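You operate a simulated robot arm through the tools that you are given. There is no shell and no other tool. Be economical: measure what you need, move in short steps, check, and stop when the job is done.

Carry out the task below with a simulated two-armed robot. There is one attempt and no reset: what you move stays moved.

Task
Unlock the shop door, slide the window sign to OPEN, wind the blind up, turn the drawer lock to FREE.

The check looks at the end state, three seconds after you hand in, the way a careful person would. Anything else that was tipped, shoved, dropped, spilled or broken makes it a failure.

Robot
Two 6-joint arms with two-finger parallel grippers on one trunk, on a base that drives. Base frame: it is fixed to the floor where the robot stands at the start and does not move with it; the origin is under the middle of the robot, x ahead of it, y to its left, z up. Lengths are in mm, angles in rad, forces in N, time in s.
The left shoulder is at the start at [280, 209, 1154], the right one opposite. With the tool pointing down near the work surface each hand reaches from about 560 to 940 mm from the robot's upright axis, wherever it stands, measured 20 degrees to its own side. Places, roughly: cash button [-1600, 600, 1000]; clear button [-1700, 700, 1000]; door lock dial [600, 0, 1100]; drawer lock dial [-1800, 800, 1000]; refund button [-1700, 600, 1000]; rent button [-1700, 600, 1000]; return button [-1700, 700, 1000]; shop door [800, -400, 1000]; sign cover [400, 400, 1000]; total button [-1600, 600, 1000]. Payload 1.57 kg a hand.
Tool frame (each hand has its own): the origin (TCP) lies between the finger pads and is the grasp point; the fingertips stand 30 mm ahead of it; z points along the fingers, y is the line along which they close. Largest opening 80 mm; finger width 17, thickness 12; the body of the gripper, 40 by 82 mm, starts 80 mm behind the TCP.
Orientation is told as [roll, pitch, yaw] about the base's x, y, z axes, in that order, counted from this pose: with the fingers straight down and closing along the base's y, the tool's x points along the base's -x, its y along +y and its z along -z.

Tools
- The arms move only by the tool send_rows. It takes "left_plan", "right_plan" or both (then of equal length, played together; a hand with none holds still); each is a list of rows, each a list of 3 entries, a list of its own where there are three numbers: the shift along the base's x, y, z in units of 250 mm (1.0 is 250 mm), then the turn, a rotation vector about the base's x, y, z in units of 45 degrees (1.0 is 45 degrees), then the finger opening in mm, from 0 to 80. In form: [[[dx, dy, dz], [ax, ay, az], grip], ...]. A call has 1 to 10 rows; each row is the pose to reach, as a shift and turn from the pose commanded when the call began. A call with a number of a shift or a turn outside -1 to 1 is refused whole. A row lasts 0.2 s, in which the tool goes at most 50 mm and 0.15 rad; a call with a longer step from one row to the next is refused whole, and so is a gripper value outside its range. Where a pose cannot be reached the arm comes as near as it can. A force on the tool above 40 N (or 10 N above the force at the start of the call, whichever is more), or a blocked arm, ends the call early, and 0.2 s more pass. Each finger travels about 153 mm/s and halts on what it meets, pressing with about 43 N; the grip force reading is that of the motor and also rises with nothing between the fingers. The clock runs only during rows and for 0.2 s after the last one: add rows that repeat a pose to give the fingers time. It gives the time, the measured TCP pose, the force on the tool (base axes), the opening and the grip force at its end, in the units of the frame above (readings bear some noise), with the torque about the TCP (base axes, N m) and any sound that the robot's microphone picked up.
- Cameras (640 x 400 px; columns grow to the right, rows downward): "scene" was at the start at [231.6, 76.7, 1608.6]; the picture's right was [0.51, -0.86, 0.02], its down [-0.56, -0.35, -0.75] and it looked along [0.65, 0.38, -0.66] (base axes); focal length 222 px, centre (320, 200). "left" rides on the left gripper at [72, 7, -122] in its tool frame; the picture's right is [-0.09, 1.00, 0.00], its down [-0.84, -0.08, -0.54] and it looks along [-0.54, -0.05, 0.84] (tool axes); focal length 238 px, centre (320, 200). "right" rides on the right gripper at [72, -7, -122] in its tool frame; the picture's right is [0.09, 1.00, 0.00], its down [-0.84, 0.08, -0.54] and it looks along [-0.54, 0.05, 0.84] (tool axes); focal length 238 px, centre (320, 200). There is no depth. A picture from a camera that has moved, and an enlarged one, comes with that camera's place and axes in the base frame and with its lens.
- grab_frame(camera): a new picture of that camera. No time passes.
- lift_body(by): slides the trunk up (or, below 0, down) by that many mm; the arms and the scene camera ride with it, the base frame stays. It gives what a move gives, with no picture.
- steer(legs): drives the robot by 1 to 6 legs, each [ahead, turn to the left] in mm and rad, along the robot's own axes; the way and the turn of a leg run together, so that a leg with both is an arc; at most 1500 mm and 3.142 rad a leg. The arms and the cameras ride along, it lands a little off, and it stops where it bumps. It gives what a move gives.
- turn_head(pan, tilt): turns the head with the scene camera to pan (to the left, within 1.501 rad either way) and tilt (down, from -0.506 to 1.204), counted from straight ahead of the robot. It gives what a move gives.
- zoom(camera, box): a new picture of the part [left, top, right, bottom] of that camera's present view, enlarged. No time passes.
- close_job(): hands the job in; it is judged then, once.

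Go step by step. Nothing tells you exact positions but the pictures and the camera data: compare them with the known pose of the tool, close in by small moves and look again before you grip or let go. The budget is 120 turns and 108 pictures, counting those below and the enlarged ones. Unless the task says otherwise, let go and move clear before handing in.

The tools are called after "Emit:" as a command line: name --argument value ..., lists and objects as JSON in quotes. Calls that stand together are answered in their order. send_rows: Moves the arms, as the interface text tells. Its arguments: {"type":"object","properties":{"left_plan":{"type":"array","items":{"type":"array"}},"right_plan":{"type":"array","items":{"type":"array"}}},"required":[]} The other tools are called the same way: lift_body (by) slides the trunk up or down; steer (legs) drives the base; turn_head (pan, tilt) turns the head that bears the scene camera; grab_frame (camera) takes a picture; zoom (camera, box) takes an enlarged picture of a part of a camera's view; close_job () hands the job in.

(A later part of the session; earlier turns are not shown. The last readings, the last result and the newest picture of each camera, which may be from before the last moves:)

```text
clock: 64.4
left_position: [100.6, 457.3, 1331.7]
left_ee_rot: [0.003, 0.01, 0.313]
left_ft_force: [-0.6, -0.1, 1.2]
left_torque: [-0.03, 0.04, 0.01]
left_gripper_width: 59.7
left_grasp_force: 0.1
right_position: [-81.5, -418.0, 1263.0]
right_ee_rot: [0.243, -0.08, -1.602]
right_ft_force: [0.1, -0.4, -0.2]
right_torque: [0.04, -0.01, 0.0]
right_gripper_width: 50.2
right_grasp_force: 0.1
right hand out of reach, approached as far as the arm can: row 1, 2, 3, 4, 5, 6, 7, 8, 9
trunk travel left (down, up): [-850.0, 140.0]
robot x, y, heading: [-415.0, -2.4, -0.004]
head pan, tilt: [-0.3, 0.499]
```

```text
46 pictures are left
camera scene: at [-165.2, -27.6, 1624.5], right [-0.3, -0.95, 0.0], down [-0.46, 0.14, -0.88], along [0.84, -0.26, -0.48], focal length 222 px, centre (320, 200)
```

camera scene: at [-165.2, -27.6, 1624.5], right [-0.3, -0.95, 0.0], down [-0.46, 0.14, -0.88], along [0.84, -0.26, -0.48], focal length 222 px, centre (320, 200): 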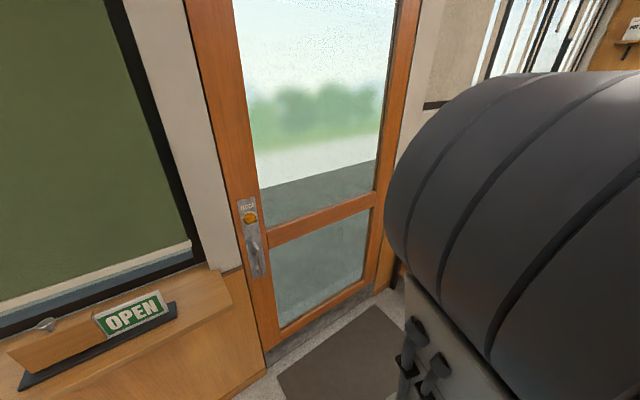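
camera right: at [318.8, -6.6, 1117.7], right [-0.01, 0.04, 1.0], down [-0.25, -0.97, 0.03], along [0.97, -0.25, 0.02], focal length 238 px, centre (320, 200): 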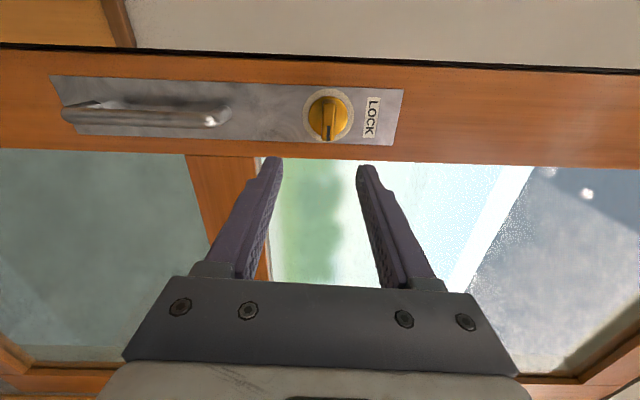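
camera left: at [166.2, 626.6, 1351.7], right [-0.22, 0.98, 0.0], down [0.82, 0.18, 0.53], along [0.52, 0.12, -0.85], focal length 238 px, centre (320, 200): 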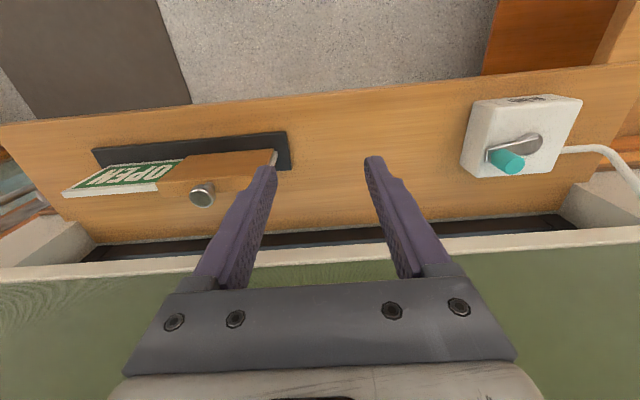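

Both hands are tucked in. I'll turn left and drive toward the winder.

Emit:
steer --legs '[[0, 0.7], [340, 0]]'

Emit:
turn_head --pan 0.3 --tilt 0.8

Emit:
grab_frame --camera "scene"

Emit:
grab_frame --camera "left"

```text
clock: 68.5
left_position: [-49.7, 897.8, 1331.4]
left_ee_rot: [0.002, 0.01, 1.013]
left_ft_force: [0.3, -0.3, -0.3]
left_torque: [0.02, -0.02, 0.01]
left_gripper_width: 60.3
left_grasp_force: 0.0
right_position: [371.5, 110.6, 1262.5]
right_ee_rot: [0.246, -0.079, -0.904]
right_ft_force: [0.7, -0.7, 0.2]
right_torque: [0.04, 0.02, -0.03]
right_gripper_width: 49.9
right_grasp_force: 0.1
trunk travel left (down, up): [-850.0, 140.0]
robot x, y, heading: [-150.6, 221.8, 0.689]
head pan, tilt: [-0.3, 0.499]
```

```text
clock: 69.5
left_position: [-48.7, 898.0, 1332.6]
left_ee_rot: [0.001, 0.011, 1.012]
left_ft_force: [-0.6, -0.2, 0.3]
left_torque: [0.0, -0.02, 0.03]
left_gripper_width: 59.7
left_grasp_force: 0.0
right_position: [371.5, 111.1, 1263.3]
right_ee_rot: [0.246, -0.079, -0.905]
right_ft_force: [-0.7, -0.5, -0.1]
right_torque: [0.0, 0.0, 0.0]
right_gripper_width: 49.9
right_grasp_force: 0.0
trunk travel left (down, up): [-850.0, 140.0]
robot x, y, heading: [-147.9, 217.4, 0.693]
head pan, tilt: [0.3, 0.799]
```

```text
45 pictures are left
camera scene: at [17.4, 389.9, 1598.5], right [0.84, -0.54, 0.0], down [-0.39, -0.6, -0.7], along [0.38, 0.58, -0.72], focal length 222 px, centre (320, 200)
```

scene: 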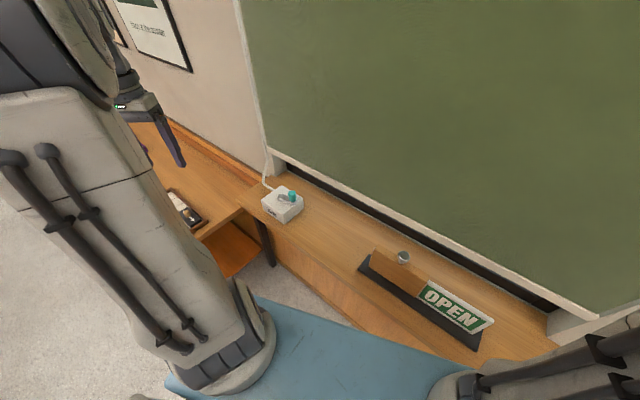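

```text
44 pictures are left
camera left: at [-94.1, 840.2, 1453.4], right [-0.8, 0.61, 0.0], down [0.51, 0.67, 0.53], along [0.32, 0.42, -0.85], focal length 238 px, centre (320, 200)
```

left: 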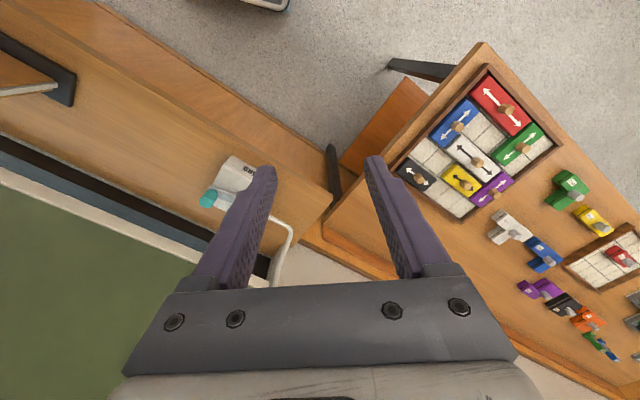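

The teal handle is near (240, 903, 1040). I'll zoom for the crank's geometry.

Emit:
zoom --camera "scene" --box '[250, 165, 320, 225]'

Emit:
send_rows --left_plan '[[[0.15, 0, 0], [0, 0, 0], 60], [[0.3, 0, 0], [0, 0, -0.15], 60], [[0.45, 0, -0.05], [0, 0, -0.3], 60], [[0.6, 0, -0.1], [0, 0, -0.45], 60], [[0.75, 0.0, -0.2], [0, 0, -0.6], 60], [[0.9, 0.02, -0.3], [0, 0, -0.75], 60], [[1.0, 0.02, -0.4], [0, 0, -0.9], 60], [[1.0, 0.02, -0.4], [0, 0, -0.9], 60]]'

Emit:
grab_frame --camera "left"

```text
6.67 times, centred on (285, 195) of scene
camera zoom: at [17.4, 389.9, 1598.5], right [0.84, -0.54, 0.0], down [-0.39, -0.6, -0.7], along [0.38, 0.58, -0.72], focal length 1479 px, centre (553, 233)
```

zoom: 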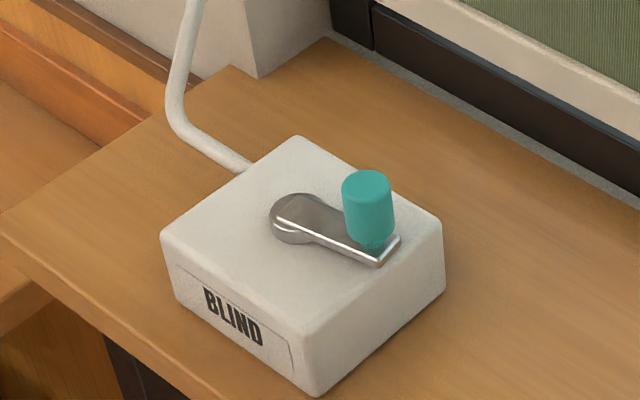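

```text
clock: 71.3
left_position: [199.0, 903.8, 1230.4]
left_ee_rot: [0.0, 0.009, 0.305]
left_ft_force: [0.0, -0.1, 0.5]
left_torque: [0.02, 0.0, 0.04]
left_gripper_width: 60.0
left_grasp_force: 0.1
right_position: [372.4, 110.5, 1263.2]
right_ee_rot: [0.243, -0.08, -0.904]
right_ft_force: [0.7, -0.3, 0.1]
right_torque: [0.0, 0.01, 0.0]
right_gripper_width: 49.7
right_grasp_force: 0.0
trunk travel left (down, up): [-850.0, 140.0]
robot x, y, heading: [-147.5, 218.2, 0.69]
head pan, tilt: [0.3, 0.799]
```

```text
42 pictures are left
camera left: at [128.7, 886.8, 1352.1], right [-0.21, 0.98, 0.0], down [0.83, 0.18, 0.53], along [0.52, 0.11, -0.85], focal length 238 px, centre (320, 200)
```

left: 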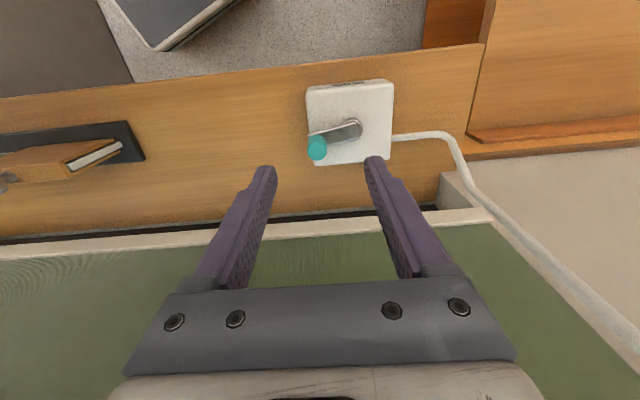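

The crank pivots at about (212, 947) and its handle stands at about (235, 903), so the radius is near 50 mm. I'll come closer above the handle.

Emit:
send_rows --left_plan '[[[0.08, 0, -0.1], [0, 0, 0], 60], [[0.14, 0, -0.25], [0, 0, 0], 60], [[0.14, 0, -0.42], [0, 0, 0], 60], [[0.14, 0, -0.46], [0, 0, 0], 60]]'

Emit:
grab_frame --camera "left"

Emit:
zoom --camera "scene" --box '[240, 140, 340, 225]'

```text
clock: 72.3
left_position: [235.9, 903.9, 1115.4]
left_ee_rot: [0.001, 0.01, 0.305]
left_ft_force: [-0.2, 0.0, -0.3]
left_torque: [0.04, 0.01, -0.01]
left_gripper_width: 59.8
left_grasp_force: 0.1
right_position: [372.0, 112.1, 1262.5]
right_ee_rot: [0.242, -0.077, -0.905]
right_ft_force: [-0.2, -0.3, 0.1]
right_torque: [-0.02, 0.01, 0.04]
right_gripper_width: 49.9
right_grasp_force: 0.1
trunk travel left (down, up): [-850.0, 140.0]
robot x, y, heading: [-146.7, 218.9, 0.696]
head pan, tilt: [0.3, 0.799]
```

```text
41 pictures are left
camera left: at [164.4, 886.3, 1238.0], right [-0.21, 0.98, 0.0], down [0.83, 0.18, 0.53], along [0.52, 0.11, -0.85], focal length 238 px, centre (320, 200)
```

left: 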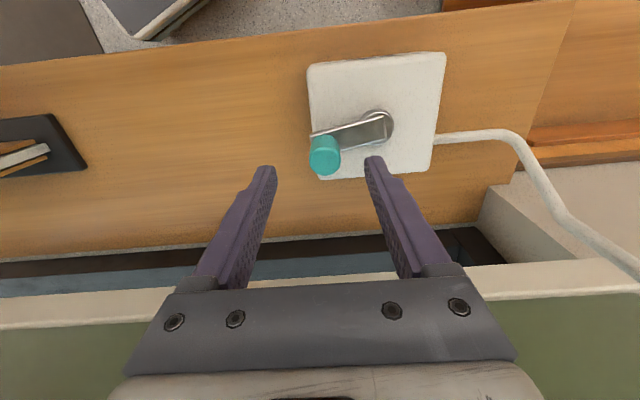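

```text
4.71 times, centred on (290, 182) of scene
camera zoom: at [17.4, 390.1, 1598.5], right [0.84, -0.54, 0.0], down [-0.39, -0.6, -0.7], along [0.38, 0.58, -0.72], focal length 1044 px, centre (461, 282)
```

zoom: 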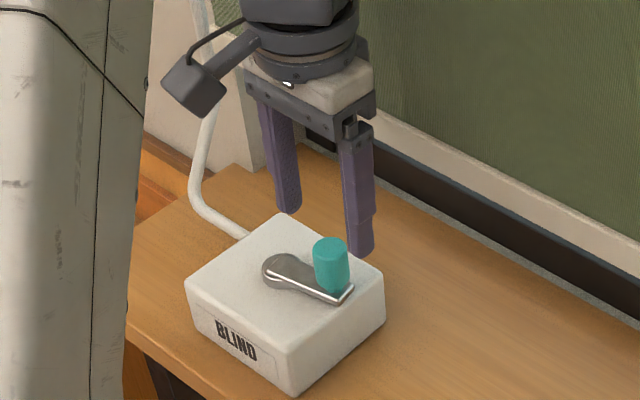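

The refined handle is at (238, 905) with its top near 1058, and the pivot at about (209, 948). I'll descend around the handle and grip it.

Emit:
send_rows --left_plan '[[[0.008, 0.004, -0.08], [0, 0, 0], 60], [[0.008, 0.004, -0.16], [0, 0, 0], 60], [[0.008, 0.004, -0.2], [0, 0, 0], 60], [[0.008, 0.004, -0.2], [0, 0, 0], 40], [[0.008, 0.004, -0.2], [0, 0, 0], 20], [[0.008, 0.004, -0.2], [0, 0, 0], 12], [[0.008, 0.004, -0.2], [0, 0, 0], 12]]'

Emit:
grab_frame --camera "left"

Emit:
zoom --camera "scene" --box '[240, 140, 340, 225]'

```text
clock: 73.9
left_position: [235.9, 907.7, 1065.9]
left_ee_rot: [0.004, 0.007, 0.305]
left_ft_force: [-10.0, 21.7, -1.9]
left_torque: [0.24, -0.01, 0.01]
left_gripper_width: 25.4
left_grasp_force: 36.7
right_position: [370.5, 112.6, 1265.2]
right_ee_rot: [0.242, -0.078, -0.905]
right_ft_force: [0.1, 0.5, -0.3]
right_torque: [0.01, 0.03, -0.01]
right_gripper_width: 49.9
right_grasp_force: 0.0
trunk travel left (down, up): [-850.0, 140.0]
robot x, y, heading: [-146.2, 216.3, 0.695]
head pan, tilt: [0.3, 0.799]
```

```text
39 pictures are left
camera left: at [165.3, 889.9, 1188.0], right [-0.21, 0.98, 0.0], down [0.83, 0.18, 0.54], along [0.52, 0.12, -0.84], focal length 238 px, centre (320, 200)
```

left: 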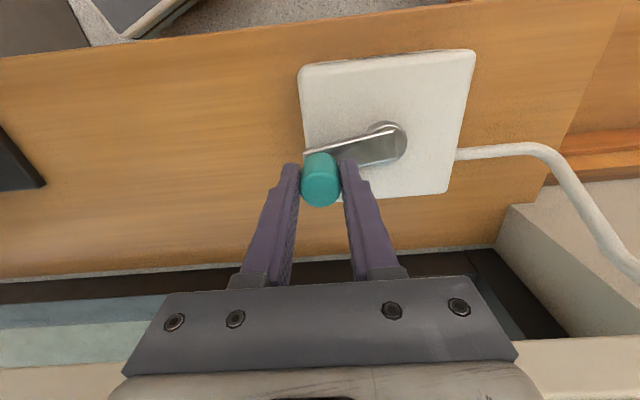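

```text
4.71 times, centred on (290, 182) of scene
camera zoom: at [16.6, 391.6, 1598.4], right [0.84, -0.54, 0.0], down [-0.39, -0.6, -0.7], along [0.38, 0.58, -0.72], focal length 1044 px, centre (461, 282)
```

zoom: 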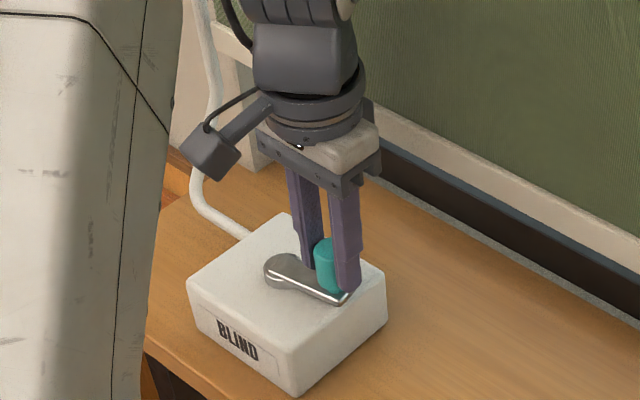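

The handle is held. I'll try a short clockwise arc (seen from above) about the pivot near (210, 951) and watch the forces and the blind.

Emit:
send_rows --left_plan '[[[-0.043, -0.004, 0], [0, 0, 0], 12], [[-0.084, -0.014, 0], [0, 0, 0], 12], [[-0.126, -0.015, 0], [0, 0, 0], 12], [[-0.167, -0.008, 0], [0, 0, 0], 12]]'

Emit:
grab_frame --camera "scene"

Emit:
grab_frame --camera "left"

```text
clock: 74.9
left_position: [196.0, 900.9, 1065.9]
left_ee_rot: [0.001, 0.012, 0.303]
left_ft_force: [8.2, -0.1, -0.2]
left_torque: [0.34, -0.28, -0.36]
left_gripper_width: 25.3
left_grasp_force: 37.1
right_position: [372.3, 111.0, 1262.3]
right_ee_rot: [0.242, -0.077, -0.906]
right_ft_force: [0.1, -0.2, -0.6]
right_torque: [0.04, 0.03, 0.0]
right_gripper_width: 50.1
right_grasp_force: 0.1
trunk travel left (down, up): [-850.0, 140.0]
robot x, y, heading: [-145.7, 218.1, 0.696]
head pan, tilt: [0.3, 0.799]
```

```text
37 pictures are left
camera scene: at [17.9, 389.8, 1598.4], right [0.84, -0.54, 0.0], down [-0.39, -0.6, -0.7], along [0.38, 0.58, -0.72], focal length 222 px, centre (320, 200)
```

scene: 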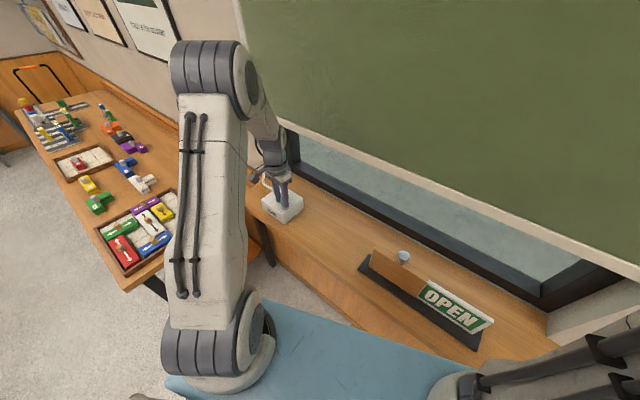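

```text
36 pictures are left
camera left: at [126.0, 884.4, 1188.2], right [-0.21, 0.98, 0.0], down [0.83, 0.18, 0.53], along [0.52, 0.11, -0.85], focal length 238 px, centre (320, 200)
```

left: 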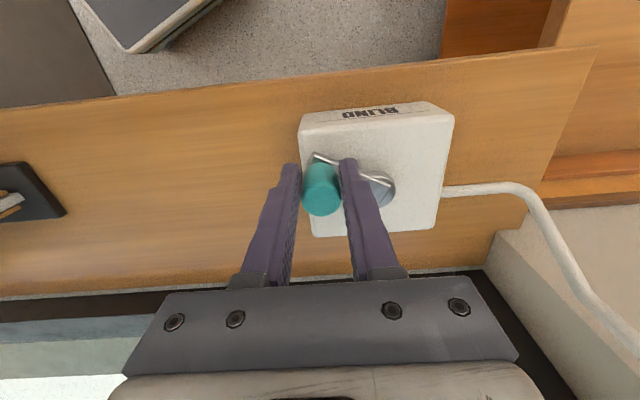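

Clockwise raises the blind, and quickly. I'll continue with a 300° arc in 30° steps about the refined pivot (208, 952).

Emit:
send_rows --left_plan '[[[-0.095, 0.044, 0], [0, 0, 0], 12], [[-0.152, 0.136, 0], [0, 0, 0], 12], [[-0.156, 0.243, 0], [0, 0, 0], 12], [[-0.105, 0.338, 0], [0, 0, 0], 12], [[-0.014, 0.395, 0], [0, 0, 0], 12], [[0.094, 0.399, 0], [0, 0, 0], 12], [[0.189, 0.348, 0], [0, 0, 0], 12], [[0.246, 0.257, 0], [0, 0, 0], 12], [[0.25, 0.15, 0], [0, 0, 0], 12], [[0.199, 0.054, 0], [0, 0, 0], 12]]'

Emit:
grab_frame --camera "left"

```text
clock: 75.5
left_position: [147.2, 932.8, 1064.6]
left_ee_rot: [-0.015, 0.031, 0.305]
left_ft_force: [-7.1, -2.7, -1.4]
left_torque: [0.01, 0.02, -0.06]
left_gripper_width: 12.5
left_grasp_force: 0.3
right_position: [371.6, 110.7, 1263.5]
right_ee_rot: [0.243, -0.078, -0.9]
right_ft_force: [-1.4, 0.6, 0.7]
right_torque: [0.05, 0.0, 0.01]
right_gripper_width: 49.8
right_grasp_force: 0.0
trunk travel left (down, up): [-850.0, 140.0]
robot x, y, heading: [-148.3, 220.4, 0.698]
head pan, tilt: [0.3, 0.799]
stopped in row 3 (left hand): the force on the tool passed its limit at 51 N (the readings are from after the stop); the commanded pose is now the measured one
```

```text
35 pictures are left
camera left: at [79.2, 918.9, 1187.2], right [-0.21, 0.98, -0.02], down [0.84, 0.19, 0.51], along [0.51, 0.1, -0.86], focal length 238 px, centre (320, 200)
```

left: 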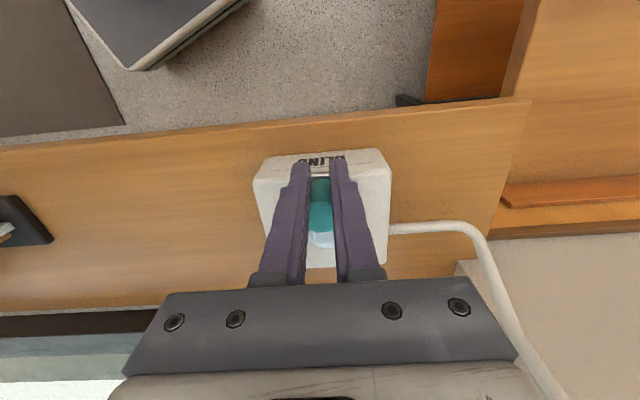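

The handle slid out of the fingers, but the crank stayed at about θ = -160°, and each 47° raised the blind roughly 140 mm. I'll open, re-centre on the handle and check.

Emit:
send_rows --left_plan '[[[0, 0, 0], [0, 0, 0], 50], [[0, 0, 0], [0.02, -0.04, 0], 55], [[0.04, 0.01, 0], [0.02, -0.04, 0], 55], [[0.07, 0.01, 0], [0.02, -0.04, 0], 55], [[0.07, 0.01, 0], [0.02, -0.04, 0], 55]]'

Emit:
grab_frame --camera "left"

Emit:
grab_frame --camera "scene"

```text
clock: 76.7
left_position: [167.4, 936.8, 1064.7]
left_ee_rot: [-0.006, -0.006, 0.305]
left_ft_force: [0.0, 0.1, -1.2]
left_torque: [-0.02, -0.01, 0.01]
left_gripper_width: 55.3
left_grasp_force: 0.1
right_position: [372.2, 113.0, 1264.1]
right_ee_rot: [0.243, -0.081, -0.903]
right_ft_force: [-0.3, 0.6, -0.5]
right_torque: [0.01, -0.02, 0.0]
right_gripper_width: 50.1
right_grasp_force: 0.1
trunk travel left (down, up): [-850.0, 140.0]
robot x, y, heading: [-147.8, 219.2, 0.7]
head pan, tilt: [0.3, 0.799]
```

```text
34 pictures are left
camera left: at [94.5, 920.2, 1184.9], right [-0.21, 0.98, -0.01], down [0.82, 0.18, 0.55], along [0.53, 0.11, -0.84], focal length 238 px, centre (320, 200)
```

left: 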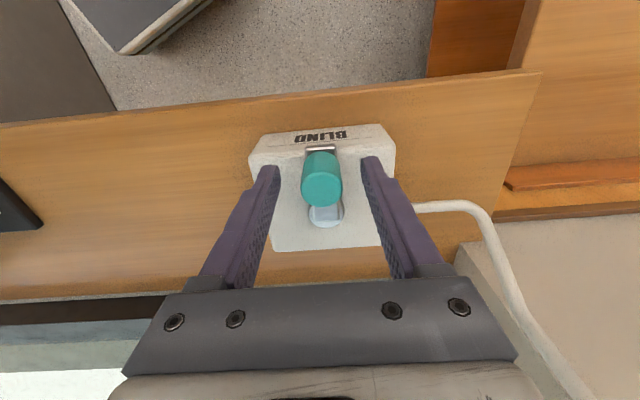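

```text
33 pictures are left
camera scene: at [16.7, 390.1, 1598.5], right [0.84, -0.54, 0.0], down [-0.39, -0.6, -0.7], along [0.38, 0.59, -0.72], focal length 222 px, centre (320, 200)
```

scene: 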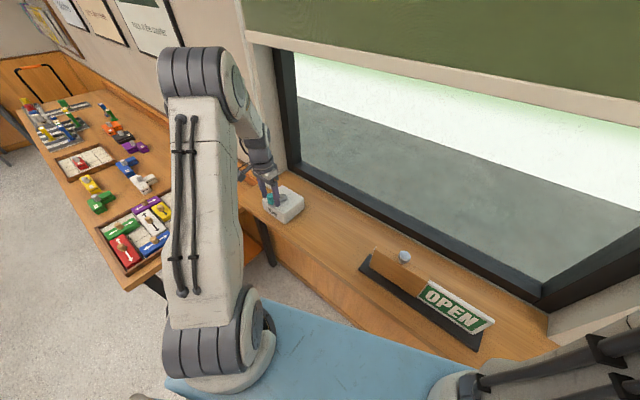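

The blind is already well up. The lever now points straight along the hand's x axis, so the closing axis is tangential. I'll re-grip, then stroke 45° while the hand yaws along with the crank.

Emit:
send_rows --left_plan '[[[-0.02, -0.006, 0], [0, 0, 0], 55], [[-0.02, -0.006, -0.02], [0, 0, 0], 35], [[-0.02, -0.006, -0.02], [0, 0, 0], 15], [[-0.02, -0.006, -0.02], [0, 0, 0], 12], [[-0.02, -0.006, -0.02], [0, 0, 0], 12]]'

```text
clock: 77.9
left_position: [161.4, 936.5, 1059.3]
left_ee_rot: [-0.005, -0.005, 0.305]
left_ft_force: [-1.1, 0.2, 1.8]
left_torque: [0.42, 0.13, 0.01]
left_gripper_width: 25.2
left_grasp_force: 36.8
right_position: [371.8, 111.5, 1264.0]
right_ee_rot: [0.245, -0.078, -0.903]
right_ft_force: [0.7, -0.1, 1.1]
right_torque: [-0.03, 0.05, 0.0]
right_gripper_width: 50.0
right_grasp_force: 0.0
trunk travel left (down, up): [-850.0, 140.0]
robot x, y, heading: [-145.1, 221.2, 0.699]
head pan, tilt: [0.3, 0.799]
```

Emit:
send_rows --left_plan '[[[-0.006, 0.026, 0], [0, 0, -0.167], 12], [[-0.009, 0.052, 0], [0, 0, -0.333], 12], [[-0.009, 0.079, 0], [0, 0, -0.5], 12], [[-0.005, 0.105, 0], [0, 0, -0.667], 12], [[0.002, 0.131, 0], [0, 0, -0.833], 12], [[0.013, 0.156, 0], [0, 0, -1], 12]]'

Emit:
grab_frame --camera "left"

```text
clock: 79.3
left_position: [164.4, 974.7, 1058.8]
left_ee_rot: [-0.006, -0.007, -0.483]
left_ft_force: [-4.5, 5.9, 3.3]
left_torque: [0.16, -0.36, 0.2]
left_gripper_width: 25.5
left_grasp_force: 36.8
right_position: [370.9, 112.5, 1263.2]
right_ee_rot: [0.244, -0.078, -0.901]
right_ft_force: [-0.8, 0.5, 0.0]
right_torque: [0.0, -0.02, -0.01]
right_gripper_width: 49.8
right_grasp_force: 0.2
trunk travel left (down, up): [-850.0, 140.0]
robot x, y, heading: [-143.7, 215.4, 0.702]
head pan, tilt: [0.3, 0.799]
```

```text
32 pictures are left
camera left: at [102.6, 1013.0, 1180.2], right [0.54, 0.84, 0.0], down [0.7, -0.45, 0.55], along [0.46, -0.3, -0.84], focal length 238 px, centre (320, 200)
```

left: 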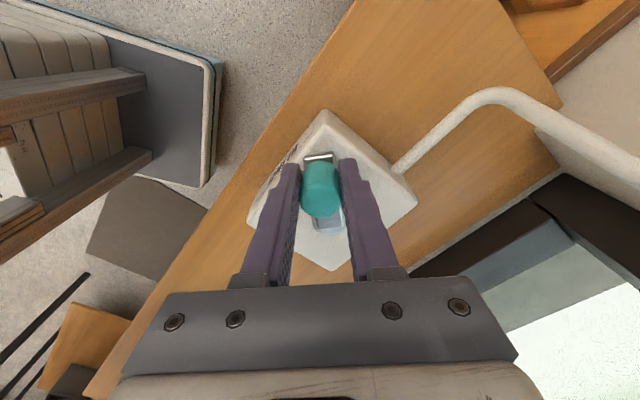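

That works smoothly. Next is another 45°.

Emit:
send_rows --left_plan '[[[0.014, 0.023, 0], [0, 0, -0.167], 12], [[0.03, 0.044, 0], [0, 0, -0.333], 12], [[0.049, 0.062, 0], [0, 0, -0.5], 12], [[0.07, 0.078, 0], [0, 0, -0.667], 12], [[0.094, 0.091, 0], [0, 0, -0.833], 12], [[0.118, 0.101, 0], [0, 0, -1], 12]]'

Emit:
grab_frame --camera "scene"

```text
clock: 80.7
left_position: [192.8, 1002.6, 1059.0]
left_ee_rot: [-0.003, -0.003, -1.266]
left_ft_force: [-11.9, 21.6, 5.5]
left_torque: [0.03, -0.2, -0.05]
left_gripper_width: 25.2
left_grasp_force: 36.8
right_position: [370.5, 113.2, 1264.0]
right_ee_rot: [0.241, -0.079, -0.903]
right_ft_force: [0.4, -0.1, 0.1]
right_torque: [-0.02, 0.02, -0.03]
right_gripper_width: 49.8
right_grasp_force: 0.1
trunk travel left (down, up): [-850.0, 140.0]
robot x, y, heading: [-148.4, 218.7, 0.702]
head pan, tilt: [0.3, 0.799]
```

```text
31 pictures are left
camera scene: at [15.6, 391.6, 1598.5], right [0.84, -0.54, 0.0], down [-0.39, -0.6, -0.7], along [0.38, 0.59, -0.72], focal length 222 px, centre (320, 200)
```

scene: 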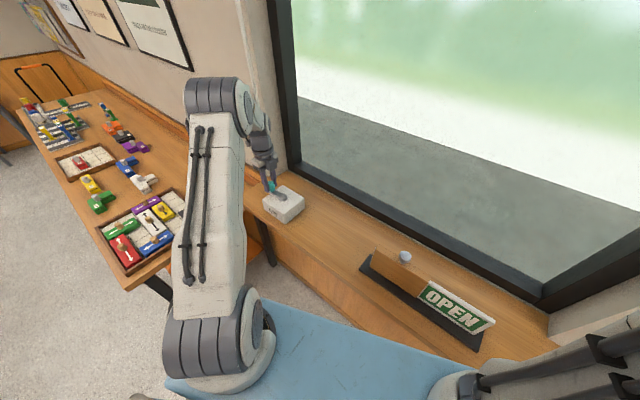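

The blind is out of view now. I'll tilt the head up to see how far it has gone.

Emit:
turn_head --pan 0.3 --tilt -0.1

Emit:
grab_frame --camera "scene"

```text
clock: 81.9
left_position: [191.9, 1001.0, 1059.7]
left_ee_rot: [-0.005, -0.002, -1.266]
left_ft_force: [-12.6, 24.9, 8.2]
left_torque: [0.45, -0.21, -0.12]
left_gripper_width: 25.3
left_grasp_force: 36.7
right_position: [369.8, 112.6, 1264.6]
right_ee_rot: [0.245, -0.081, -0.902]
right_ft_force: [0.0, 0.0, 0.7]
right_torque: [-0.04, 0.0, 0.02]
right_gripper_width: 49.7
right_grasp_force: 0.0
trunk travel left (down, up): [-850.0, 140.0]
robot x, y, heading: [-145.7, 217.8, 0.692]
head pan, tilt: [0.3, -0.099]
```

```text
30 pictures are left
camera scene: at [18.8, 397.0, 1679.4], right [0.84, -0.54, 0.0], down [0.05, 0.08, -1.0], along [0.54, 0.84, 0.1], focal length 222 px, centre (320, 200)
```

scene: 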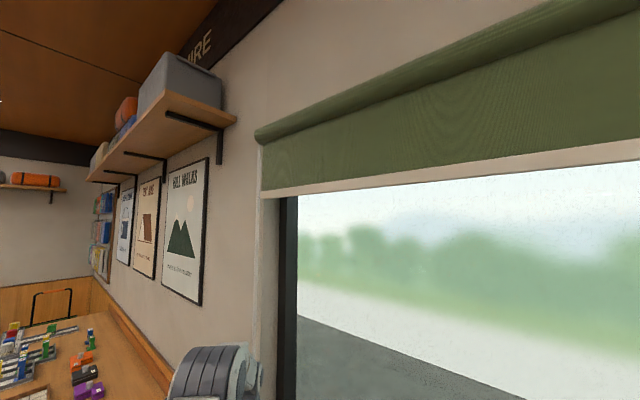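

About 150 mm of blind remains, which is roughly 45° of crank. I'll continue with the refined pivot (209.5, 952) and a little hand yaw.

Emit:
send_rows --left_plan '[[[0.018, 0.014, 0], [0, 0, -0.1], 12], [[0.046, 0.018, 0], [0, 0, -0.2], 12], [[0.075, 0.017, 0], [0, 0, -0.3], 12], [[0.104, 0.012, 0], [0, 0, -0.4], 12], [[0.132, 0.004, 0], [0, 0, -0.5], 12], [[0.158, -0.008, 0], [0, 0, -0.6], 12]]'

Emit:
grab_frame --camera "scene"

Emit:
grab_frame --camera "left"

```text
clock: 82.9
left_position: [208.3, 1003.6, 1059.3]
left_ee_rot: [-0.019, -0.013, -1.554]
left_ft_force: [-9.5, -3.5, 6.7]
left_torque: [0.17, -0.64, 0.07]
left_gripper_width: 25.6
left_grasp_force: 37.0
right_position: [370.8, 114.1, 1262.9]
right_ee_rot: [0.245, -0.078, -0.899]
right_ft_force: [-0.2, -1.5, 0.2]
right_torque: [0.01, -0.01, 0.02]
right_gripper_width: 49.8
right_grasp_force: 0.1
trunk travel left (down, up): [-850.0, 140.0]
robot x, y, heading: [-146.0, 222.8, 0.697]
head pan, tilt: [0.3, -0.099]
stopped in row 4 (left hand): the force on the tool passed its limit at 44 N (the readings are from after the stop); the commanded pose is now the measured one
```

```text
29 pictures are left
camera scene: at [18.4, 395.5, 1679.4], right [0.84, -0.54, 0.0], down [0.05, 0.08, -0.99], along [0.54, 0.84, 0.1], focal length 222 px, centre (320, 200)
```

scene: 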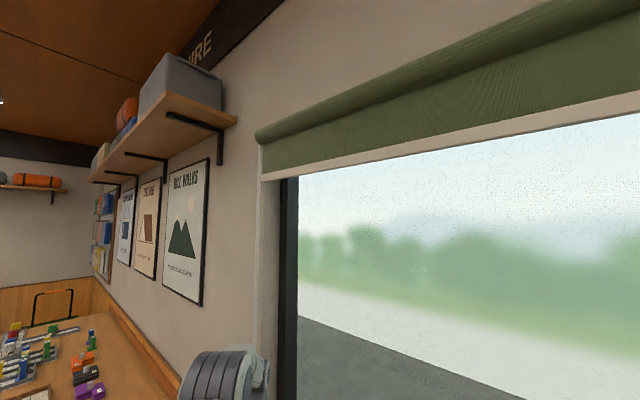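

```text
28 pictures are left
camera left: at [215.2, 1075.2, 1179.0], right [1.0, -0.08, -0.02], down [-0.05, -0.83, 0.55], along [-0.06, -0.55, -0.83], focal length 238 px, centre (320, 200)
```

left: 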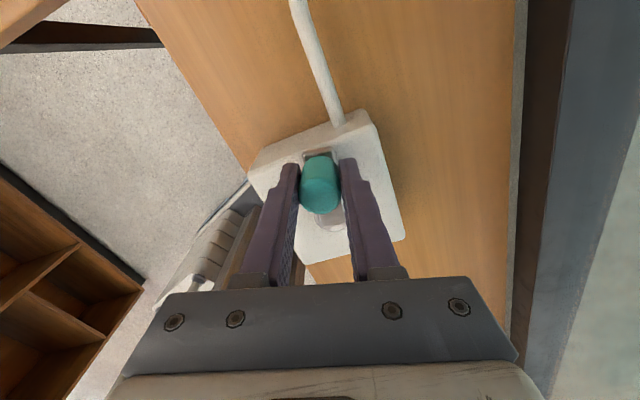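

It stopped at 44 N, which could be the end stop or a radial misfit. I'll try a gentle further arc with the yaw fixed.

Emit:
send_rows --left_plan '[[[0.013, 0.0, 0], [0, 0, 0], 12], [[0.027, 0.0, 0], [0, 0, 0], 12], [[0.041, -0.002, 0], [0, 0, 0], 12], [[0.055, -0.004, 0], [0, 0, 0], 12]]'

Emit:
grab_frame --camera "scene"

```text
clock: 83.5
left_position: [210.2, 1002.6, 1058.1]
left_ee_rot: [-0.029, -0.014, -1.555]
left_ft_force: [-11.7, -5.7, 9.1]
left_torque: [0.05, -0.49, 0.09]
left_gripper_width: 26.1
left_grasp_force: 37.1
right_position: [370.9, 114.0, 1263.6]
right_ee_rot: [0.244, -0.077, -0.9]
right_ft_force: [-0.9, 0.0, -0.6]
right_torque: [0.02, 0.03, 0.01]
right_gripper_width: 49.9
right_grasp_force: 0.1
trunk travel left (down, up): [-850.0, 140.0]
robot x, y, heading: [-150.2, 219.5, 0.703]
head pan, tilt: [0.3, -0.099]
stopped in row 2 (left hand): the force on the tool passed its limit at 43 N (the readings are from after the stop); the commanded pose is now the measured one
```

```text
27 pictures are left
camera scene: at [17.5, 395.6, 1679.6], right [0.84, -0.54, 0.0], down [0.05, 0.08, -0.99], along [0.54, 0.84, 0.1], focal length 222 px, centre (320, 200)
```

scene: 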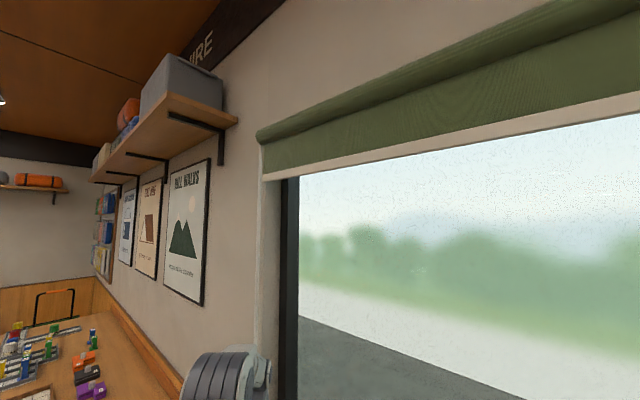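

It is blocked along +x at the same spot. To tell an end stop from the hand touching the window pier, I'll release, lift, turn the hand back, and push the handle with closed fingertips.

Emit:
send_rows --left_plan '[[[-0.01, 0, 0], [0, 0, 0], 30], [[-0.01, 0, 0], [0, 0, 0], 55], [[-0.01, 0, 0.12], [0, 0, 0], 55], [[-0.02, -0.05, 0.25], [0, 0, 0.15], 55], [[-0.04, -0.05, 0.32], [0, 0, 0.32], 55], [[-0.06, -0.05, 0.32], [0, 0, 0.49], 40], [[-0.08, -0.05, 0.32], [0, 0, 0.66], 20], [[-0.1, -0.05, 0.32], [0, 0, 0.83], 0], [[-0.12, -0.05, 0.32], [0, 0, 1], 0]]'

Emit:
send_rows --left_plan '[[[0, 0, 0], [0, 0, 0.17], 0], [[0, 0, 0], [0, 0, 0.34], 0], [[0, 0, 0], [0, 0, 0.51], 0], [[0, 0, 0], [0, 0, 0.68], 0], [[0, 0, 0], [0, 0, 0.85], 0], [[0, 0, 0], [0, 0, 1], 0]]'

Emit:
grab_frame --camera "left"

Emit:
grab_frame --camera "scene"

```text
clock: 85.5
left_position: [180.6, 992.1, 1137.3]
left_ee_rot: [-0.028, -0.012, -0.768]
left_ft_force: [-0.4, 0.7, 0.9]
left_torque: [-0.02, 0.0, 0.02]
left_gripper_width: 0.2
left_grasp_force: 21.4
right_position: [370.7, 114.2, 1263.4]
right_ee_rot: [0.241, -0.078, -0.898]
right_ft_force: [0.9, -0.1, 0.5]
right_torque: [-0.03, -0.01, -0.01]
right_gripper_width: 50.0
right_grasp_force: 0.0
trunk travel left (down, up): [-850.0, 140.0]
robot x, y, heading: [-148.8, 222.4, 0.702]
head pan, tilt: [0.3, -0.099]
```

```text
clock: 86.9
left_position: [182.0, 990.4, 1137.7]
left_ee_rot: [-0.027, -0.013, 0.018]
left_ft_force: [0.5, 0.4, -0.1]
left_torque: [0.0, -0.04, 0.0]
left_gripper_width: 0.0
left_grasp_force: 21.5
right_position: [371.6, 113.4, 1263.3]
right_ee_rot: [0.244, -0.078, -0.897]
right_ft_force: [-0.4, -0.2, 0.9]
right_torque: [-0.02, 0.03, -0.01]
right_gripper_width: 50.0
right_grasp_force: 0.1
trunk travel left (down, up): [-850.0, 140.0]
robot x, y, heading: [-149.8, 220.6, 0.704]
head pan, tilt: [0.3, -0.099]
```

```text
26 pictures are left
camera left: at [105.9, 998.7, 1257.4], right [0.08, 1.0, -0.03], down [0.83, -0.05, 0.56], along [0.55, -0.06, -0.83], focal length 238 px, centre (320, 200)
```

left: 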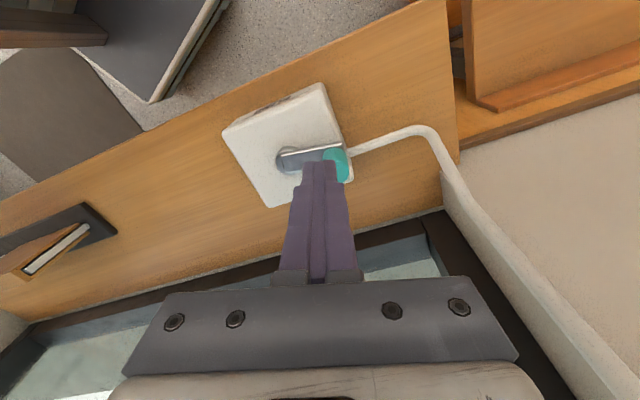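

```text
25 pictures are left
camera scene: at [18.8, 396.3, 1679.4], right [0.84, -0.54, 0.0], down [0.05, 0.08, -1.0], along [0.54, 0.84, 0.1], focal length 222 px, centre (320, 200)
```

scene: 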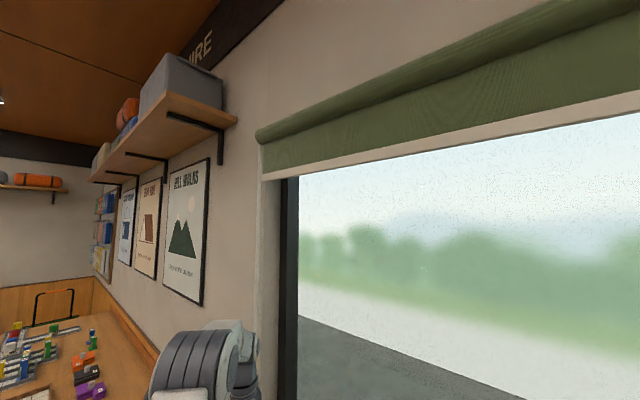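

The blind holds where it is. I'll lower the closed fingertips on the near side of the handle and push gently in +x.

Emit:
send_rows --left_plan '[[[-0.04, 0.05, -0.1], [0, 0, 0], 0], [[-0.04, 0.05, -0.2], [0, 0, 0], 0], [[-0.04, 0.05, -0.3], [0, 0, 0], 0], [[0.0, 0.05, -0.3], [0, 0, 0], 0], [[0.02, 0.05, -0.3], [0, 0, 0], 0], [[0.04, 0.05, -0.3], [0, 0, 0], 0], [[0.06, 0.05, -0.3], [0, 0, 0], 0], [[0.08, 0.048, -0.3], [0, 0, 0], 0], [[0.1, 0.045, -0.3], [0, 0, 0], 0], [[0.12, 0.04, -0.3], [0, 0, 0], 0]]'

Emit:
grab_frame --camera "left"

Emit:
grab_frame --camera "scene"

```text
clock: 88.6
left_position: [188.0, 1004.4, 1061.2]
left_ee_rot: [-0.032, -0.001, 0.017]
left_ft_force: [-10.5, -0.8, 3.1]
left_torque: [-0.17, 0.3, -0.03]
left_gripper_width: 0.1
left_grasp_force: 21.4
right_position: [370.2, 113.8, 1263.3]
right_ee_rot: [0.242, -0.078, -0.897]
right_ft_force: [-0.8, -0.2, 0.4]
right_torque: [0.02, 0.0, -0.03]
right_gripper_width: 49.9
right_grasp_force: 0.0
trunk travel left (down, up): [-850.0, 140.0]
robot x, y, heading: [-147.8, 221.3, 0.704]
head pan, tilt: [0.3, -0.099]
stopped in row 8 (left hand): the force on the tool passed its limit at 44 N (the readings are from after the stop); the commanded pose is now the measured one
```

```text
24 pictures are left
camera left: at [113.8, 1012.1, 1182.6], right [0.07, 1.0, -0.03], down [0.84, -0.04, 0.54], along [0.54, -0.07, -0.84], focal length 238 px, centre (320, 200)
```

left: 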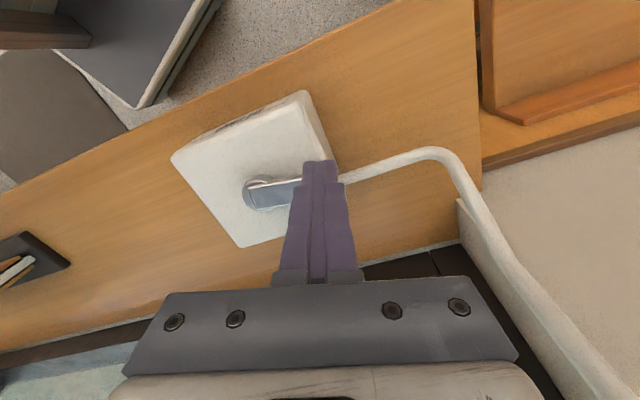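

```text
23 pictures are left
camera scene: at [17.3, 396.5, 1679.5], right [0.84, -0.54, 0.0], down [0.05, 0.08, -0.99], along [0.53, 0.84, 0.1], focal length 222 px, centre (320, 200)
```

scene: 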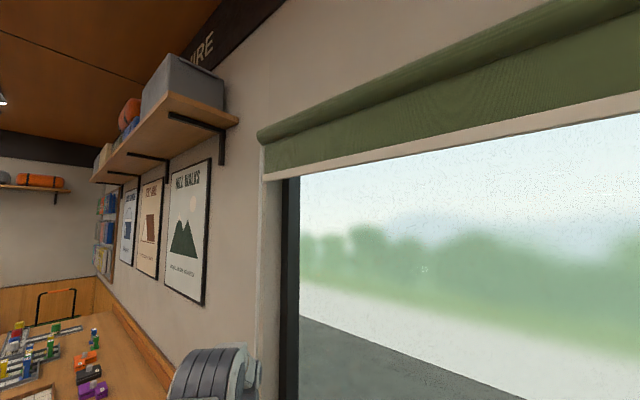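

It's the end stop: the handle doesn't move at 44 N, so the blind is wound right up. I'll withdraw the left hand and tuck it, then turn toward the counter and look.

Emit:
send_rows --left_plan '[[[-0.05, 0, 0], [0, 0, 0], 0], [[-0.05, 0, 0.15], [0, 0, 0], 10], [[-0.05, 0, 0.3], [0, 0, 0], 20], [[-0.05, 0, 0.45], [0, 0, 0], 40], [[-0.1, -0.12, 0.6], [0, 0, 0], 40], [[-0.15, -0.25, 0.7], [0, 0, 0], 40], [[-0.2, -0.4, 0.8], [0, 0, 0], 40], [[-0.3, -0.55, 0.8], [0, 0, 0], 40], [[-0.4, -0.7, 0.8], [0, 0, 0], 40], [[-0.4, -0.75, 0.8], [0, 0, 0], 40]]'

Emit:
steer --legs '[[0, 2.1]]'

Emit:
turn_head --pan 0.0 --tilt 0.4

Emit:
grab_frame --camera "scene"

```text
clock: 90.8
left_position: [89.3, 816.0, 1261.4]
left_ee_rot: [-0.032, -0.005, 0.018]
left_ft_force: [0.1, -0.9, -0.2]
left_torque: [0.01, -0.02, 0.0]
left_gripper_width: 40.2
left_grasp_force: 0.1
right_position: [371.2, 114.0, 1263.1]
right_ee_rot: [0.242, -0.078, -0.899]
right_ft_force: [0.0, 0.7, -1.2]
right_torque: [0.01, 0.04, 0.01]
right_gripper_width: 50.1
right_grasp_force: 0.0
trunk travel left (down, up): [-850.0, 140.0]
robot x, y, heading: [-148.8, 218.2, 0.707]
head pan, tilt: [0.3, -0.099]
```

```text
clock: 96.2
left_position: [-787.1, 131.5, 1261.1]
left_ee_rot: [-0.031, -0.001, 2.105]
left_ft_force: [0.1, -0.2, -0.2]
left_torque: [0.0, -0.01, 0.03]
left_gripper_width: 40.1
left_grasp_force: 0.1
right_position: [-316.6, 724.0, 1262.7]
right_ee_rot: [0.243, -0.079, 1.192]
right_ft_force: [-0.4, 0.4, 0.1]
right_torque: [-0.02, 0.03, -0.01]
right_gripper_width: 50.0
right_grasp_force: 0.0
trunk travel left (down, up): [-850.0, 140.0]
robot x, y, heading: [-149.6, 219.6, 2.796]
head pan, tilt: [0.3, -0.099]
```

```text
clock: 97.1
left_position: [-786.7, 130.6, 1261.3]
left_ee_rot: [-0.032, -0.001, 2.106]
left_ft_force: [-0.2, -0.7, -0.5]
left_torque: [0.01, -0.01, -0.01]
left_gripper_width: 40.0
left_grasp_force: 0.1
right_position: [-317.8, 724.7, 1263.1]
right_ee_rot: [0.241, -0.078, 1.19]
right_ft_force: [-0.8, -0.4, 0.2]
right_torque: [-0.04, 0.03, 0.02]
right_gripper_width: 50.0
right_grasp_force: 0.2
trunk travel left (down, up): [-850.0, 140.0]
robot x, y, heading: [-145.1, 224.7, 2.788]
head pan, tilt: [0.0, 0.4]
```

```text
22 pictures are left
camera scene: at [-388.3, 305.5, 1633.7], right [0.34, 0.94, 0.0], down [0.37, -0.13, -0.92], along [-0.87, 0.31, -0.39], focal length 222 px, centre (320, 200)
```

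scene: 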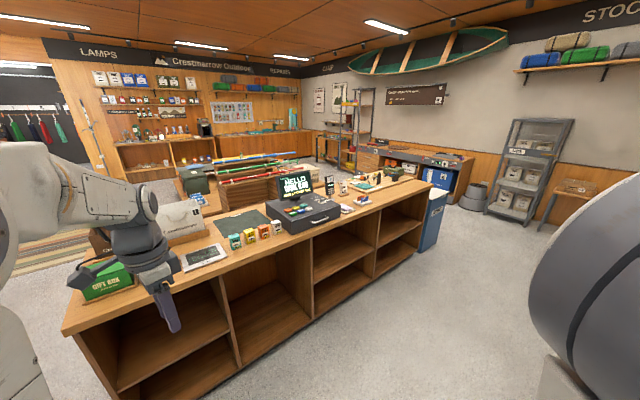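

The register stands on the counter ahead with its keys and drawer facing me. I'll zoom in.

Emit:
zoom --camera "scene" --box '[240, 165, 360, 240]'

```text
5.33 times, centred on (300, 202) of scene
camera zoom: at [-388.3, 305.5, 1633.7], right [0.34, 0.94, 0.0], down [0.37, -0.13, -0.92], along [-0.87, 0.31, -0.39], focal length 1183 px, centre (427, 187)
```

zoom: 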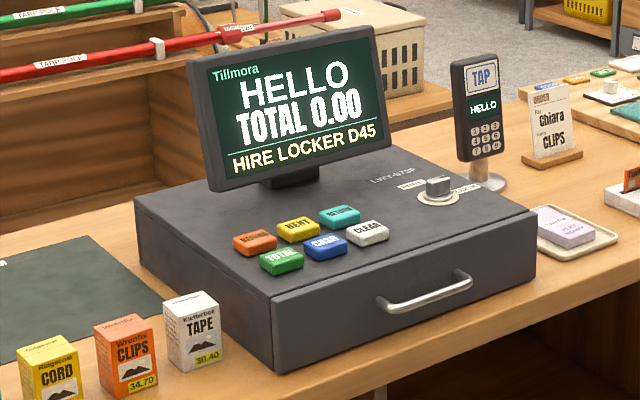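

The register's drawer dial is on its top right, FREE on the left and LOCK on the right, at about (-1721, 795, 1030). I'll raise the trunk for clearance and drive to a spot with the dial ahead-left of me.

Emit:
lift_body --by 130

Emit:
steer --legs '[[500, 0], [0, -0.66], [735, 0], [0, 0.975]]'

Emit:
turn_head --pan 0.2 --tilt 0.7

Emit:
grab_frame --camera "scene"

```text
clock: 98.7
left_position: [-786.9, 131.1, 1391.4]
left_ee_rot: [-0.032, -0.002, 2.105]
left_ft_force: [-0.3, 0.3, 1.0]
left_torque: [-0.01, 0.0, 0.0]
left_gripper_width: 40.2
left_grasp_force: 0.1
right_position: [-317.2, 722.7, 1392.7]
right_ee_rot: [0.241, -0.078, 1.192]
right_ft_force: [-1.1, 0.7, 0.2]
right_torque: [0.02, 0.0, 0.0]
right_gripper_width: 49.7
right_grasp_force: 0.1
trunk travel left (down, up): [-980.0, 10.0]
robot x, y, heading: [-151.9, 218.0, 2.797]
head pan, tilt: [0.0, 0.4]
```

```text
clock: 109.5
left_position: [-1585.5, 716.3, 1390.8]
left_ee_rot: [-0.032, -0.001, 2.432]
left_ft_force: [0.0, 0.1, -0.2]
left_torque: [-0.03, 0.0, 0.0]
left_gripper_width: 39.9
left_grasp_force: 0.0
right_position: [-1328.7, 1427.8, 1393.0]
right_ee_rot: [0.243, -0.078, 1.518]
right_ft_force: [-0.8, -0.6, -0.4]
right_torque: [0.02, 0.03, -0.03]
right_gripper_width: 50.1
right_grasp_force: 0.1
trunk travel left (down, up): [-980.0, 10.0]
robot x, y, heading: [-1010.0, 1001.9, 3.125]
head pan, tilt: [0.0, 0.4]
```

```text
clock: 110.3
left_position: [-1583.6, 715.4, 1392.1]
left_ee_rot: [-0.03, -0.001, 2.432]
left_ft_force: [-0.3, 0.1, -0.4]
left_torque: [0.04, 0.03, -0.01]
left_gripper_width: 40.0
left_grasp_force: 0.1
right_position: [-1328.7, 1429.2, 1393.3]
right_ee_rot: [0.243, -0.079, 1.516]
right_ft_force: [0.4, -0.1, -0.7]
right_torque: [-0.02, 0.02, -0.03]
right_gripper_width: 49.9
right_grasp_force: 0.1
trunk travel left (down, up): [-980.0, 10.0]
robot x, y, heading: [-1010.5, 1003.6, 3.12]
head pan, tilt: [0.201, 0.7]
```

```text
20 pictures are left
camera scene: at [-1253.6, 992.5, 1736.8], right [-0.18, 0.98, 0.0], down [0.63, 0.12, -0.77], along [-0.75, -0.14, -0.64], focal length 222 px, centre (320, 200)
```

scene: 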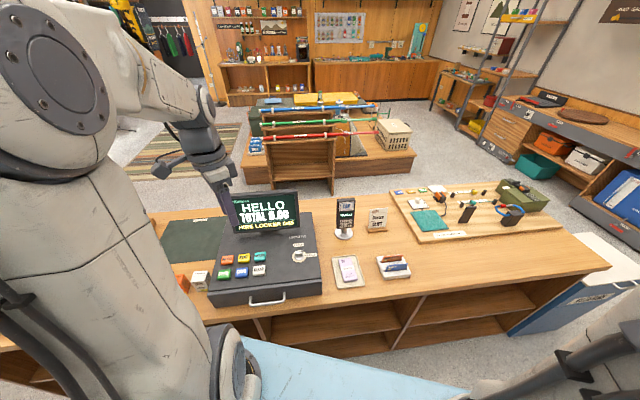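

Emit:
zoom --camera "scene" --box '[265, 225, 330, 280]'

Emit:
grab_frame --camera "left"

```text
7.27 times, centred on (298, 252) of scene
camera zoom: at [-1253.6, 992.5, 1736.8], right [-0.18, 0.98, 0.0], down [0.63, 0.12, -0.77], along [-0.75, -0.14, -0.64], focal length 1613 px, centre (484, -182)
```

zoom: 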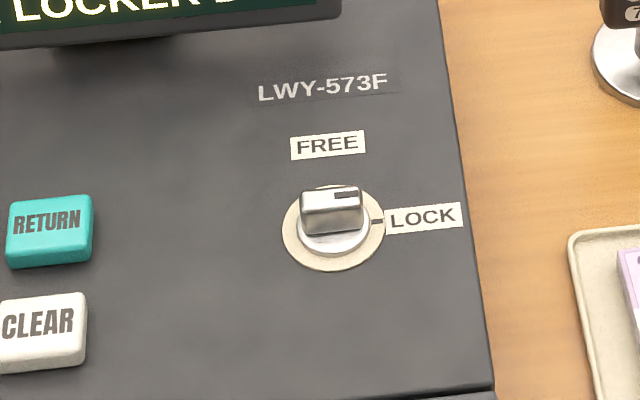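

```text
18 pictures are left
camera left: at [-1538.3, 659.9, 1512.2], right [-0.72, -0.7, -0.03], down [-0.6, 0.59, 0.55], along [-0.36, 0.41, -0.84], focal length 238 px, centre (320, 200)
```

left: 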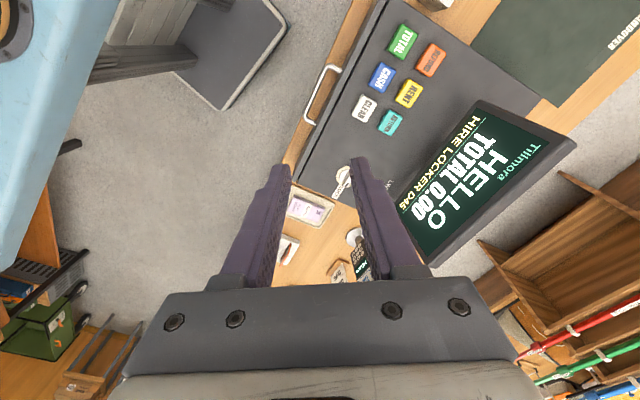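

The pointer is at LOCK on the right; FREE is at the back, so it needs +90° (counterclockwise from above). The dial is at about (-1742, 821, 1040). I'll bring the left hand above it with the fingers closing across the blade.

Emit:
send_rows --left_plan '[[[-0.126, 0.084, -0.08], [0, 0, -0.138], 50], [[-0.252, 0.168, -0.16], [0, 0, -0.276], 50], [[-0.378, 0.252, -0.24], [0, 0, -0.414], 50], [[-0.504, 0.336, -0.32], [0, 0, -0.552], 50], [[-0.63, 0.42, -0.4], [0.01, 0.03, -0.69], 50], [[-0.63, 0.42, -0.55], [0.01, 0.03, -0.69], 50], [[-0.63, 0.42, -0.7], [0.01, 0.03, -0.69], 50], [[-0.63, 0.42, -0.85], [0.01, 0.03, -0.69], 50], [[-0.63, 0.42, -1.0], [0.01, 0.03, -0.69], 50]]'

Emit:
grab_frame --camera "left"

Emit:
zoom --camera "scene" --box '[220, 160, 380, 290]'

```text
clock: 112.3
left_position: [-1743.0, 823.6, 1142.8]
left_ee_rot: [-0.015, -0.023, 1.889]
left_ft_force: [-0.1, 0.1, -0.2]
left_torque: [-0.03, -0.01, 0.03]
left_gripper_width: 50.2
left_grasp_force: 0.1
right_position: [-1329.1, 1429.6, 1391.7]
right_ee_rot: [0.241, -0.079, 1.518]
right_ft_force: [-0.4, 0.2, 0.1]
right_torque: [0.02, 0.01, -0.02]
right_gripper_width: 49.9
right_grasp_force: 0.2
trunk travel left (down, up): [-980.0, 10.0]
robot x, y, heading: [-1006.2, 1005.2, 3.123]
head pan, tilt: [0.201, 0.7]
```

```text
17 pictures are left
camera left: at [-1728.7, 748.1, 1261.4], right [-0.97, -0.23, -0.01], down [-0.19, 0.8, 0.56], along [-0.12, 0.55, -0.83], focal length 238 px, centre (320, 200)
```

left: 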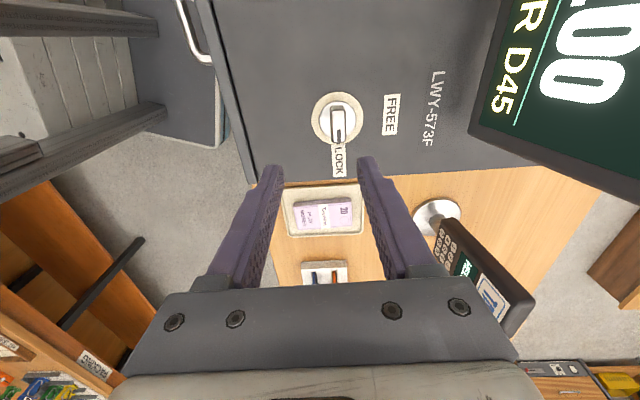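

```text
3.08 times, centred on (300, 225) of scene
camera zoom: at [-1253.7, 992.4, 1736.8], right [-0.18, 0.98, 0.0], down [0.63, 0.12, -0.76], along [-0.75, -0.14, -0.64], focal length 683 px, centre (382, 123)
```

zoom: 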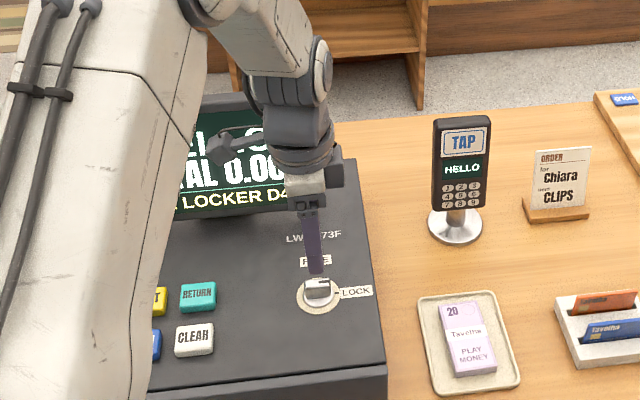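

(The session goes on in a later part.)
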